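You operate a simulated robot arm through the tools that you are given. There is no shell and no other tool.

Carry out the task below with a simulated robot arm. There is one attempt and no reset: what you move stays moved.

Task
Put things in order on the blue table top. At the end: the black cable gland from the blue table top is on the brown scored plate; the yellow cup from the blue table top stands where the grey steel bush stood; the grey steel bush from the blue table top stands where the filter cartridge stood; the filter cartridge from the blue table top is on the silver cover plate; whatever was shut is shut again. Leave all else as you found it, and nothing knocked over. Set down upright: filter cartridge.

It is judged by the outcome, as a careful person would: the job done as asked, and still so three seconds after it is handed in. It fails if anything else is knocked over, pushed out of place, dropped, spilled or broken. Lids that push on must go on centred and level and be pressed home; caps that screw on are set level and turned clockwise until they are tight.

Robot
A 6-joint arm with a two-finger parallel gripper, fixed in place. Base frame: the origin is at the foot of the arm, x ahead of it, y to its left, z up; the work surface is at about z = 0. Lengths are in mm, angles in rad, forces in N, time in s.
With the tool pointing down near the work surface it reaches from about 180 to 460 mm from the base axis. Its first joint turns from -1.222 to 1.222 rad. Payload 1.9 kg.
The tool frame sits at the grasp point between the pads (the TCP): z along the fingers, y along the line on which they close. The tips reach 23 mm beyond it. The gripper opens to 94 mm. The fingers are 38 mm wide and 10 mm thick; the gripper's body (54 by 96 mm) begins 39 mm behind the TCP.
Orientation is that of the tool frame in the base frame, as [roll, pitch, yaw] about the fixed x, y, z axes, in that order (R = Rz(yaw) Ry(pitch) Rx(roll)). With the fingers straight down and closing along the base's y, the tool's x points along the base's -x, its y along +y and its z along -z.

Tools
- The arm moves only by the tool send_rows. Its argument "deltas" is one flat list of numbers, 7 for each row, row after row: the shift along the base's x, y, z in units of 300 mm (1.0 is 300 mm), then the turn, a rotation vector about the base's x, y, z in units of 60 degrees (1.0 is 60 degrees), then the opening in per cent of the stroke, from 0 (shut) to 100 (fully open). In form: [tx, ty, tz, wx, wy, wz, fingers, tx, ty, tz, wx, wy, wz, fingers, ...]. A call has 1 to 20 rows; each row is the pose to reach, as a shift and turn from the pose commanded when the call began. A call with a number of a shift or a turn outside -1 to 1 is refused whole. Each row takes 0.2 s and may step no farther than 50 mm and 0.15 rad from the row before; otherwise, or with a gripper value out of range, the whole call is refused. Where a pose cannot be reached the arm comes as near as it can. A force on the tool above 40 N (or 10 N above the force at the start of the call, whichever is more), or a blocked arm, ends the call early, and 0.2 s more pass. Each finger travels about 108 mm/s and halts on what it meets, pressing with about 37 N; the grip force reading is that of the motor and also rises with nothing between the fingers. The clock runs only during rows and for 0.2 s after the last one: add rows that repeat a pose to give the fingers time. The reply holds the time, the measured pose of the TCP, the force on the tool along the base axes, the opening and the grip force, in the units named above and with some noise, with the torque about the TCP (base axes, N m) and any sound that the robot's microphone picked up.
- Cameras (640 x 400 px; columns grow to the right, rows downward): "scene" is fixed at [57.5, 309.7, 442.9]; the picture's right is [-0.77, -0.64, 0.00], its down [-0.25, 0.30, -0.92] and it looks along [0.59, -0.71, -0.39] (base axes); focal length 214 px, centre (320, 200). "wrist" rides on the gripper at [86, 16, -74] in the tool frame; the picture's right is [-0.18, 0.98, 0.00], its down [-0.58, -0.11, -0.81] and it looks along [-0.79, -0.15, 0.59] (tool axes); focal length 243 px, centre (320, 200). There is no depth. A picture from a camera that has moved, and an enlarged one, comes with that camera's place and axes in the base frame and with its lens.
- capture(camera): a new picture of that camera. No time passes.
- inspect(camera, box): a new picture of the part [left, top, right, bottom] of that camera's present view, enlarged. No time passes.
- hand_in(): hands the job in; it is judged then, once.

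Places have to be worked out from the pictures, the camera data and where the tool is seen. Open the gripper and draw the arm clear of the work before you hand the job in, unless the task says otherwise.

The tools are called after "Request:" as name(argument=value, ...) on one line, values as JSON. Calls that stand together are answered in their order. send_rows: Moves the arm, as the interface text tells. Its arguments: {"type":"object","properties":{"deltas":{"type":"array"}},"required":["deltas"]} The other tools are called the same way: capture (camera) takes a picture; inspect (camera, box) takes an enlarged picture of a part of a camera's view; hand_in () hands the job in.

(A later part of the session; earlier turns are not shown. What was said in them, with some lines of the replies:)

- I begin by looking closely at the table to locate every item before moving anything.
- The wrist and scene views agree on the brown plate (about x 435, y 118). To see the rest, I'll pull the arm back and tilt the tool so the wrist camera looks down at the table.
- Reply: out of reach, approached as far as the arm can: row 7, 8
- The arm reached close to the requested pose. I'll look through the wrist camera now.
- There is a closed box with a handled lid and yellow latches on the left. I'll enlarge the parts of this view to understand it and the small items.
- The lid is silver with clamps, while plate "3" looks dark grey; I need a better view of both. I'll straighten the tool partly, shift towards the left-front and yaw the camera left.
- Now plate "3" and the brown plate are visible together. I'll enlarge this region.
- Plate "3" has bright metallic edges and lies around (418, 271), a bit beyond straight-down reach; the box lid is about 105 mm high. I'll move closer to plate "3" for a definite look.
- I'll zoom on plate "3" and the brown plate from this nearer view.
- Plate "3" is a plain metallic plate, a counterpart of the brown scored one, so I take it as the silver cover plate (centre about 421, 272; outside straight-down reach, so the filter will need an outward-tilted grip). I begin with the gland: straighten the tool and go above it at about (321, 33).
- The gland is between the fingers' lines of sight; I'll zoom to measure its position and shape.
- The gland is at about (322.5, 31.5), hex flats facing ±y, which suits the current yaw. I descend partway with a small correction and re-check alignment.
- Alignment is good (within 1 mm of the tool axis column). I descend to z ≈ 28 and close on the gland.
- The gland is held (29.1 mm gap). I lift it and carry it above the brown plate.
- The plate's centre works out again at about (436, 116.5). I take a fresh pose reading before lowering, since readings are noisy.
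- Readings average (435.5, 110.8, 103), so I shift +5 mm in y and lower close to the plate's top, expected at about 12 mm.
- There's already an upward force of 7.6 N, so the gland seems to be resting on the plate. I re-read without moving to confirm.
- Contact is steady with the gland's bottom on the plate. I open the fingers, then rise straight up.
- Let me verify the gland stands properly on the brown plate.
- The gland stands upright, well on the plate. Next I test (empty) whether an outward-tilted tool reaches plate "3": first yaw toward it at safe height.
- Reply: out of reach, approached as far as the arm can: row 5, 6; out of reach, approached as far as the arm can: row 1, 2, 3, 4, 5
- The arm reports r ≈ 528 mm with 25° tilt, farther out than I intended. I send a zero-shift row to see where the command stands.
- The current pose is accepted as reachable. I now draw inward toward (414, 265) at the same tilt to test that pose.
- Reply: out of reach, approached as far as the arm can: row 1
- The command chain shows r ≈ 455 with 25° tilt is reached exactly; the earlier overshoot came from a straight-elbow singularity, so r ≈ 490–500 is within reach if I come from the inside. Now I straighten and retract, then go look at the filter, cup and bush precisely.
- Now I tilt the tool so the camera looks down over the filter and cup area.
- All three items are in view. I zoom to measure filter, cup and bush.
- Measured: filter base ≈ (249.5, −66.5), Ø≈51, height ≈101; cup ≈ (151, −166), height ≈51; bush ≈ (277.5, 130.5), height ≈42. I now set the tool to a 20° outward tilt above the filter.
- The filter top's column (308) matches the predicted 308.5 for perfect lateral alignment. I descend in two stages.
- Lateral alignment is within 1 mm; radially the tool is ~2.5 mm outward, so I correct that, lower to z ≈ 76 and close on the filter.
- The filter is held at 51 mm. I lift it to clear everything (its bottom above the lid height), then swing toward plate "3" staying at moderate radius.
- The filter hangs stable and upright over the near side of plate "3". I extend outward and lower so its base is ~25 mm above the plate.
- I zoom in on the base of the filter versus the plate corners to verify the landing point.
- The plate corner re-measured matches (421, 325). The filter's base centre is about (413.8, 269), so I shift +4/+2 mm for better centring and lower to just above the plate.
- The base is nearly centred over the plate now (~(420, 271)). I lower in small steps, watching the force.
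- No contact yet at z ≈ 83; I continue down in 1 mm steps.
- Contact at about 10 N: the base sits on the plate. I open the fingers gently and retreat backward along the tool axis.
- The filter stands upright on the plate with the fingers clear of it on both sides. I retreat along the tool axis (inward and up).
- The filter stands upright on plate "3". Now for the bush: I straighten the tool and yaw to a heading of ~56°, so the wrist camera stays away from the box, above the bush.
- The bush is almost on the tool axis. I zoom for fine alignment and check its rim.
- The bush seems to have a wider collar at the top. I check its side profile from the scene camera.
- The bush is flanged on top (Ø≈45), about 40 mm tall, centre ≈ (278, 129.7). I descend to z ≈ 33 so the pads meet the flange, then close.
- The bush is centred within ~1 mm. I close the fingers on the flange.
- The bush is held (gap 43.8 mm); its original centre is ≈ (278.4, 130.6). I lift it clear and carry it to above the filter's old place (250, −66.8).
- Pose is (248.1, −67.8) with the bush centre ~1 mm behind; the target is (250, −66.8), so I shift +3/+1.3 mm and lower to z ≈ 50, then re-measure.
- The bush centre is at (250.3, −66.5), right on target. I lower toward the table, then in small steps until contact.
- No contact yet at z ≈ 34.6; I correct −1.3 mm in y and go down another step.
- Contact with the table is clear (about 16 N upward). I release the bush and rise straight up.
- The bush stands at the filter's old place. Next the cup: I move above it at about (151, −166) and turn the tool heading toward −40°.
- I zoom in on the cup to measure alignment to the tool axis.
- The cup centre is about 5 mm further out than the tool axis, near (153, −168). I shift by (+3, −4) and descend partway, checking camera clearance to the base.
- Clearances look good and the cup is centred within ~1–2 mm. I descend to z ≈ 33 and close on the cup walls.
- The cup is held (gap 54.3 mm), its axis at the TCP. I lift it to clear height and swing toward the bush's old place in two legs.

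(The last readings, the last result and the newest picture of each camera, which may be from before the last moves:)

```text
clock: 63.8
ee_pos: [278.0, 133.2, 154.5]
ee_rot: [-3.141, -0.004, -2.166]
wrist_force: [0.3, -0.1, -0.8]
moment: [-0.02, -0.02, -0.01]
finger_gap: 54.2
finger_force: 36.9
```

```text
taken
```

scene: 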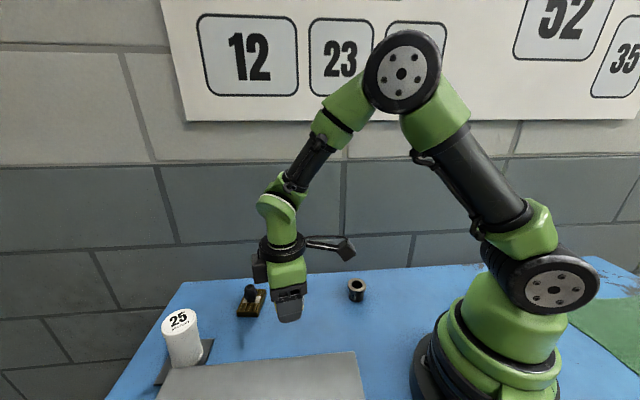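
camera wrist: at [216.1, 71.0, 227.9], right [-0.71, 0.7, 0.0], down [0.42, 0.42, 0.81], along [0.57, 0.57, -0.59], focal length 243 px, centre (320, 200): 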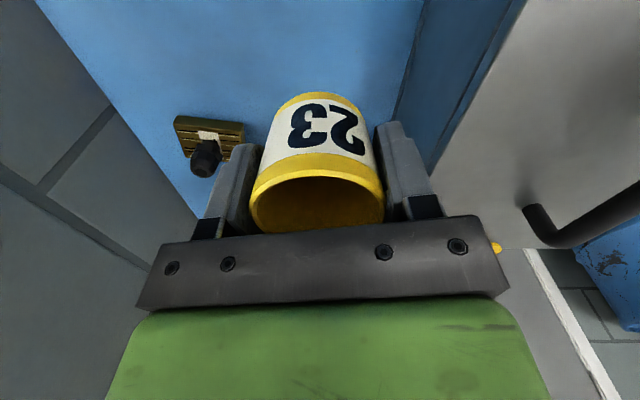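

The TCP is at (277.8, 133.1); the target is (278.4, 130.6). I correct and lower to z ≈ 48, then re-measure.

Request:
send_rows(deltas=[0.002, -0.008, -0.1, 0, 0, 0, 50, 0.002, -0.008, -0.2, 0, 0, 0, 50, 0.002, -0.008, -0.3, 0, 0, 0, 50, 0.002, -0.008, -0.355, 0, 0, 0, 50, 0.002, -0.008, -0.355, 0, 0, 0, 50])

Request:
send_rows(deltas=[0, 0, 0, 0, 0, 0, 50])

Request:
capture(camera="wrist")

Request:
inspect(camera="scene", box=[220, 270, 380, 370])

```text
clock: 65.0
ee_pos: [281.6, 129.8, 49.0]
ee_rot: [3.141, 0.0, -2.167]
wrist_force: [0.7, 0.6, -1.1]
moment: [-0.01, 0.01, 0.02]
finger_gap: 54.2
finger_force: 37.1
```

```text
clock: 65.4
ee_pos: [282.0, 130.2, 47.8]
ee_rot: [-3.141, 0.0, -2.166]
wrist_force: [-0.2, 0.4, -1.1]
moment: [-0.04, 0.03, -0.02]
finger_gap: 54.1
finger_force: 36.9
```

```text
taken
camera wrist: at [219.3, 66.7, 122.1], right [-0.71, 0.7, 0.0], down [0.42, 0.42, 0.81], along [0.57, 0.57, -0.59], focal length 243 px, centre (320, 200)
```

wrist: 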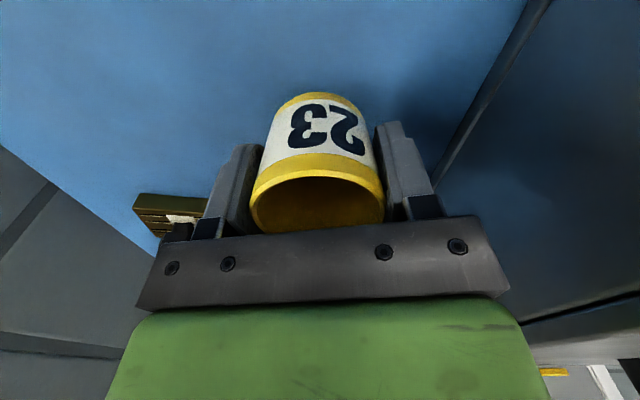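

```text
4.00 times, centred on (300, 320) of scene
camera zoom: at [57.5, 309.7, 442.9], right [-0.77, -0.64, 0.0], down [-0.25, 0.3, -0.92], along [0.59, -0.71, -0.39], focal length 858 px, centre (400, -280)
```

zoom: 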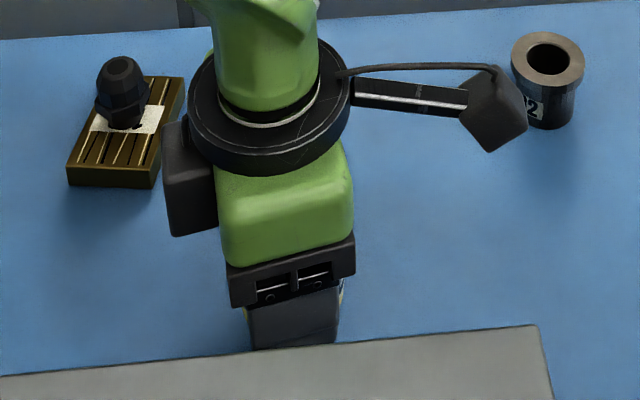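

The TCP is at (281.5, 129.5), so I shift (−3, +1) mm while lowering near the table, then step down to contact.

Request:
send_rows(deltas=[-0.005, 0.002, -0.02, 0, 0, 0, 50, -0.01, 0.0035, -0.04, 0, 0, 0, 50, -0.01, 0.0035, -0.04, 0, 0, 0, 50])

Request:
send_rows(deltas=[0, 0, 0, 0, 0, 0, 50])

```text
clock: 66.2
ee_pos: [278.1, 130.0, 36.4]
ee_rot: [-3.141, -0.002, -2.166]
wrist_force: [0.0, -0.2, -1.0]
moment: [0.0, -0.03, 0.02]
finger_gap: 54.2
finger_force: 37.2
```

```text
clock: 66.6
ee_pos: [276.9, 129.6, 36.8]
ee_rot: [3.14, -0.003, -2.165]
wrist_force: [0.0, 0.8, -0.8]
moment: [-0.02, 0.01, 0.0]
finger_gap: 54.5
finger_force: 36.8
```

Position (277.5, 129.8) is within ~1 mm of target. I lower in ~1 mm steps to contact.

Request:
send_rows(deltas=[0.002, 0.002, -0.004, 0, 0, 0, 50, 0.002, 0.002, -0.006, 0, 0, 0, 50])

Request:
send_rows(deltas=[0, 0, -0.003, 0, 0, 0, 50, 0, 0, -0.003, 0, 0, 0, 50])

```text
clock: 67.2
ee_pos: [278.1, 130.1, 36.2]
ee_rot: [3.14, 0.002, -2.166]
wrist_force: [-0.6, 0.7, -1.2]
moment: [0.0, 0.02, 0.01]
finger_gap: 54.4
finger_force: 37.4
```

```text
clock: 67.8
ee_pos: [278.2, 131.3, 34.8]
ee_rot: [-3.141, -0.002, -2.166]
wrist_force: [0.7, 0.4, -0.7]
moment: [-0.01, 0.01, -0.04]
finger_gap: 54.1
finger_force: 37.2
```

Still no contact; I continue down by small steps.

Request:
send_rows(deltas=[0, 0, -0.003, 0, 0, 0, 50, 0, 0, -0.003, 0, 0, 0, 50])

Request:
send_rows(deltas=[0, 0, -0.002, 0, 0, 0, 50, 0, 0, -0.002, 0, 0, 0, 50])

```text
clock: 68.4
ee_pos: [278.3, 131.5, 34.5]
ee_rot: [-3.14, 0.001, -2.169]
wrist_force: [-0.5, -4.6, 13.5]
moment: [-0.14, 0.06, 0.0]
finger_gap: 54.4
finger_force: 37.5
```

```text
clock: 69.0
ee_pos: [278.2, 132.4, 31.8]
ee_rot: [-3.141, 0.003, -2.166]
wrist_force: [-0.8, -2.6, 33.5]
moment: [-0.06, 0.05, -0.05]
finger_gap: 54.1
finger_force: 36.9
```

Firm contact (33 N), slightly more than needed. I back off 0.6 mm, then open the fingers.

Request:
send_rows(deltas=[0, 0, 0.002, 0, 0, 0, 50, 0, 0, 0.002, 0, 0, 0, 60, 0, 0, 0.002, 0, 0, 0, 66, 0, 0, 0.002, 0, 0, 0, 76, 0, 0, 0.002, 0, 0, 0, 84, 0, 0, 0.002, 0, 0, 0, 84])

Request:
capture(camera="wrist")

```text
clock: 70.4
ee_pos: [276.0, 132.3, 33.1]
ee_rot: [-3.142, -0.001, -2.165]
wrist_force: [0.5, -0.8, -0.1]
moment: [0.04, -0.02, 0.01]
finger_gap: 78.8
finger_force: 0.2
```

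```text
taken
camera wrist: at [214.8, 69.1, 106.2], right [-0.71, 0.7, 0.0], down [0.42, 0.42, 0.81], along [0.57, 0.57, -0.59], focal length 243 px, centre (320, 200)
```

wrist: 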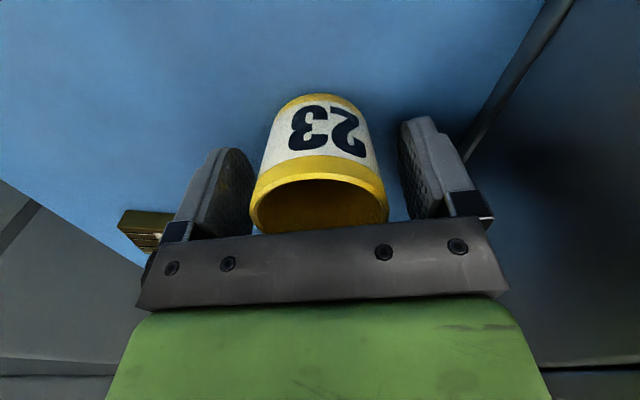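

The cup stands free between the open fingers. I rise straight up and then check the whole table.

Request:
send_rows(deltas=[0, 0, 0.1, 0, 0, 0, 84, 0, 0, 0.2, 0, 0, 0, 84, 0, 0, 0.34, 0, 0, 0, 84, 0, 0, 0.5, 0, 0, 0, 84, -0.02, -0.02, 0.62, 0, 0, 0, 90, -0.04, -0.06, 0.7, 0, 0, 0, 90])

Request:
capture(camera="wrist")

Request:
capture(camera="scene")

```text
clock: 71.8
ee_pos: [266.3, 114.3, 240.9]
ee_rot: [-3.141, -0.003, -2.165]
wrist_force: [0.2, 0.3, 0.8]
moment: [0.0, -0.03, -0.01]
finger_gap: 84.6
finger_force: 0.0
```

```text
taken
camera wrist: at [203.4, 51.5, 314.8], right [-0.71, 0.7, 0.0], down [0.42, 0.42, 0.81], along [0.57, 0.57, -0.59], focal length 243 px, centre (320, 200)
```

wrist: 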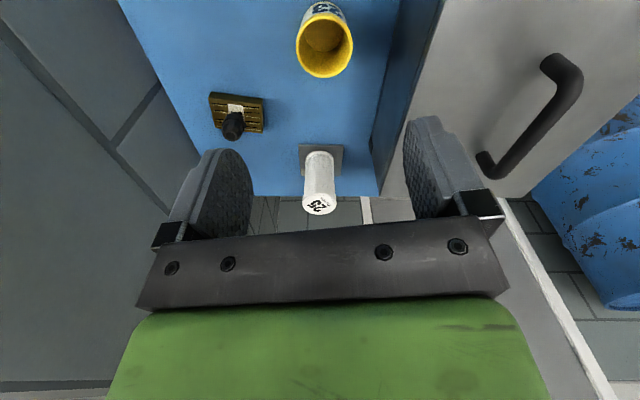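

```text
taken
```

scene: 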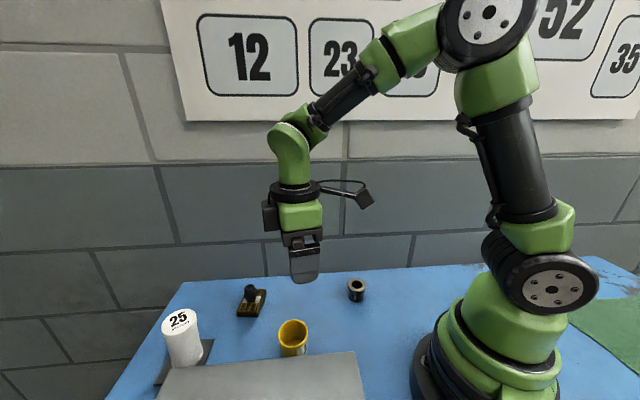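

Everything looks placed. I zoom in to verify each item: cup, filter on plate "3", gland, and bush.

Request:
inspect(camera="wrist", box=[280, 0, 376, 90])

Request:
inspect(camera="wrist", box=[270, 130, 366, 220])

Request:
inspect(camera="scene", box=[140, 260, 380, 400])

```text
4.44 times, centred on (328, 45) of wrist
camera zoom: at [203.4, 51.5, 314.8], right [-0.71, 0.7, 0.0], down [0.42, 0.42, 0.81], along [0.57, 0.57, -0.59], focal length 1078 px, centre (284, 889)
```

zoom: 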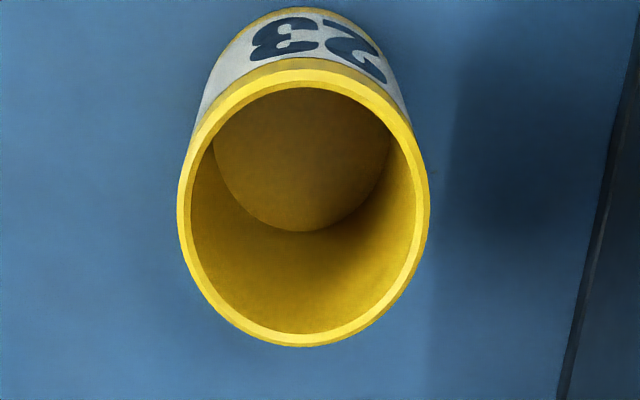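

```text
4.44 times, centred on (318, 175) of wrist
camera zoom: at [203.4, 51.5, 314.8], right [-0.71, 0.7, 0.0], down [0.42, 0.42, 0.81], along [0.57, 0.57, -0.59], focal length 1078 px, centre (329, 311)
```

zoom: 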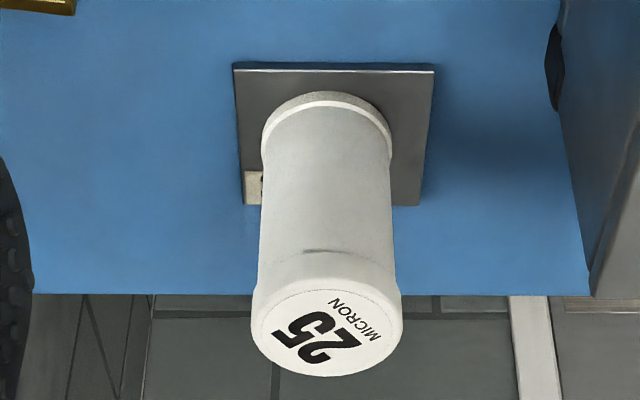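

```text
2.67 times, centred on (260, 330) of scene
camera zoom: at [57.5, 309.8, 442.9], right [-0.77, -0.64, 0.0], down [-0.25, 0.3, -0.92], along [0.59, -0.71, -0.39], focal length 572 px, centre (480, -147)
```

zoom: 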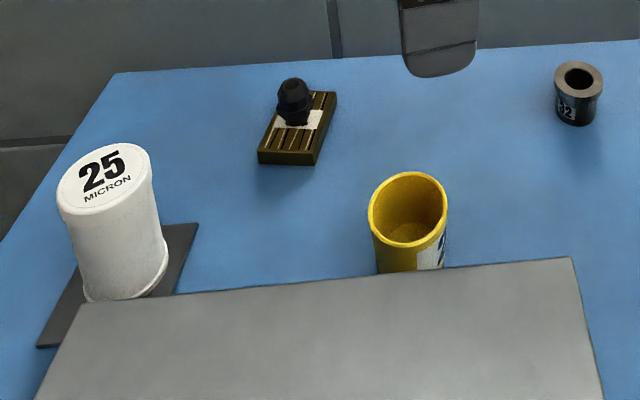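

All four items are upright and in place: gland on the brown plate, filter on the silver plate, bush at the filter's spot, cup at the bush's spot, and the box still shut. I raise the arm clear, near its starting pose.

Request:
send_rows(deltas=[0.02, -0.05, 0.06, 0, 0, -0.12, 100, 0.04, -0.1, 0.12, 0, 0, -0.24, 100, 0.07, -0.15, 0.18, 0, 0, -0.36, 100, 0.1, -0.2, 0.24, 0, 0, -0.48, 100, 0.13, -0.23, 0.3, 0, 0, -0.6, 100, 0.16, -0.25, 0.35, 0, 0, -0.72, 100, 0.16, -0.25, 0.35, 0, 0, -0.84, 100, 0.16, -0.25, 0.35, 0, 0, -0.93, 100, 0.16, -0.25, 0.35, 0, 0, -0.93, 100])

Request:
capture(camera="scene")

Request:
capture(camera="wrist")

```text
clock: 73.8
ee_pos: [314.3, 38.3, 348.1]
ee_rot: [-3.14, -0.003, -3.141]
wrist_force: [0.3, -0.9, 0.8]
moment: [0.02, 0.0, 0.01]
finger_gap: 94.0
finger_force: 0.2
```

```text
taken
```

scene: 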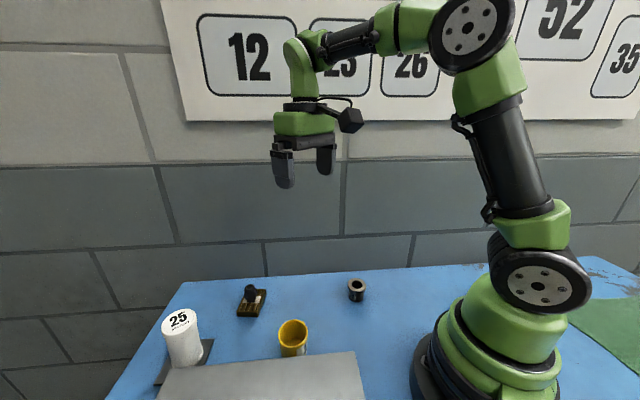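

```text
taken
camera wrist: at [227.4, 54.5, 421.0], right [0.18, 0.98, 0.0], down [0.58, -0.11, 0.81], along [0.79, -0.15, -0.59], focal length 243 px, centre (320, 200)
```

wrist: 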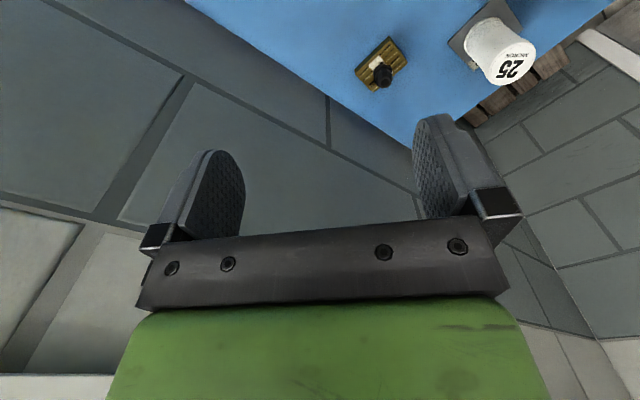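

The arm is clear with the gripper open, every item stands where asked, and the box was never opened. I hand in the job.

Request:
hand_in()

```text
The job is handed in.
```

I moved all four items and handed the job in. The final pictures show each one upright and nothing knocked over.

- **Black cable gland:** it stands near the middle of the brown scored plate.
- **Filter cartridge:** it stands upright, with its whole base on the grey metal plate labelled "3".
- **Grey steel bush:** it stands where the filter stood, within about 2 mm by my measurement.
- **Yellow cup:** it stands where the bush stood, also within about 2 mm.

**Which plate is the silver one:** I took plate "3" to be the silver cover plate. It looks dark grey from some angles but has a bright metallic edge, and it matches the brown plate as a loose, labelled plate. The other candidate was the silver lid of the clamped box. If the lid was meant, the filter is in the wrong place.

I never touched the box, so it is still shut. The gripper is open and the arm is clear of the table.
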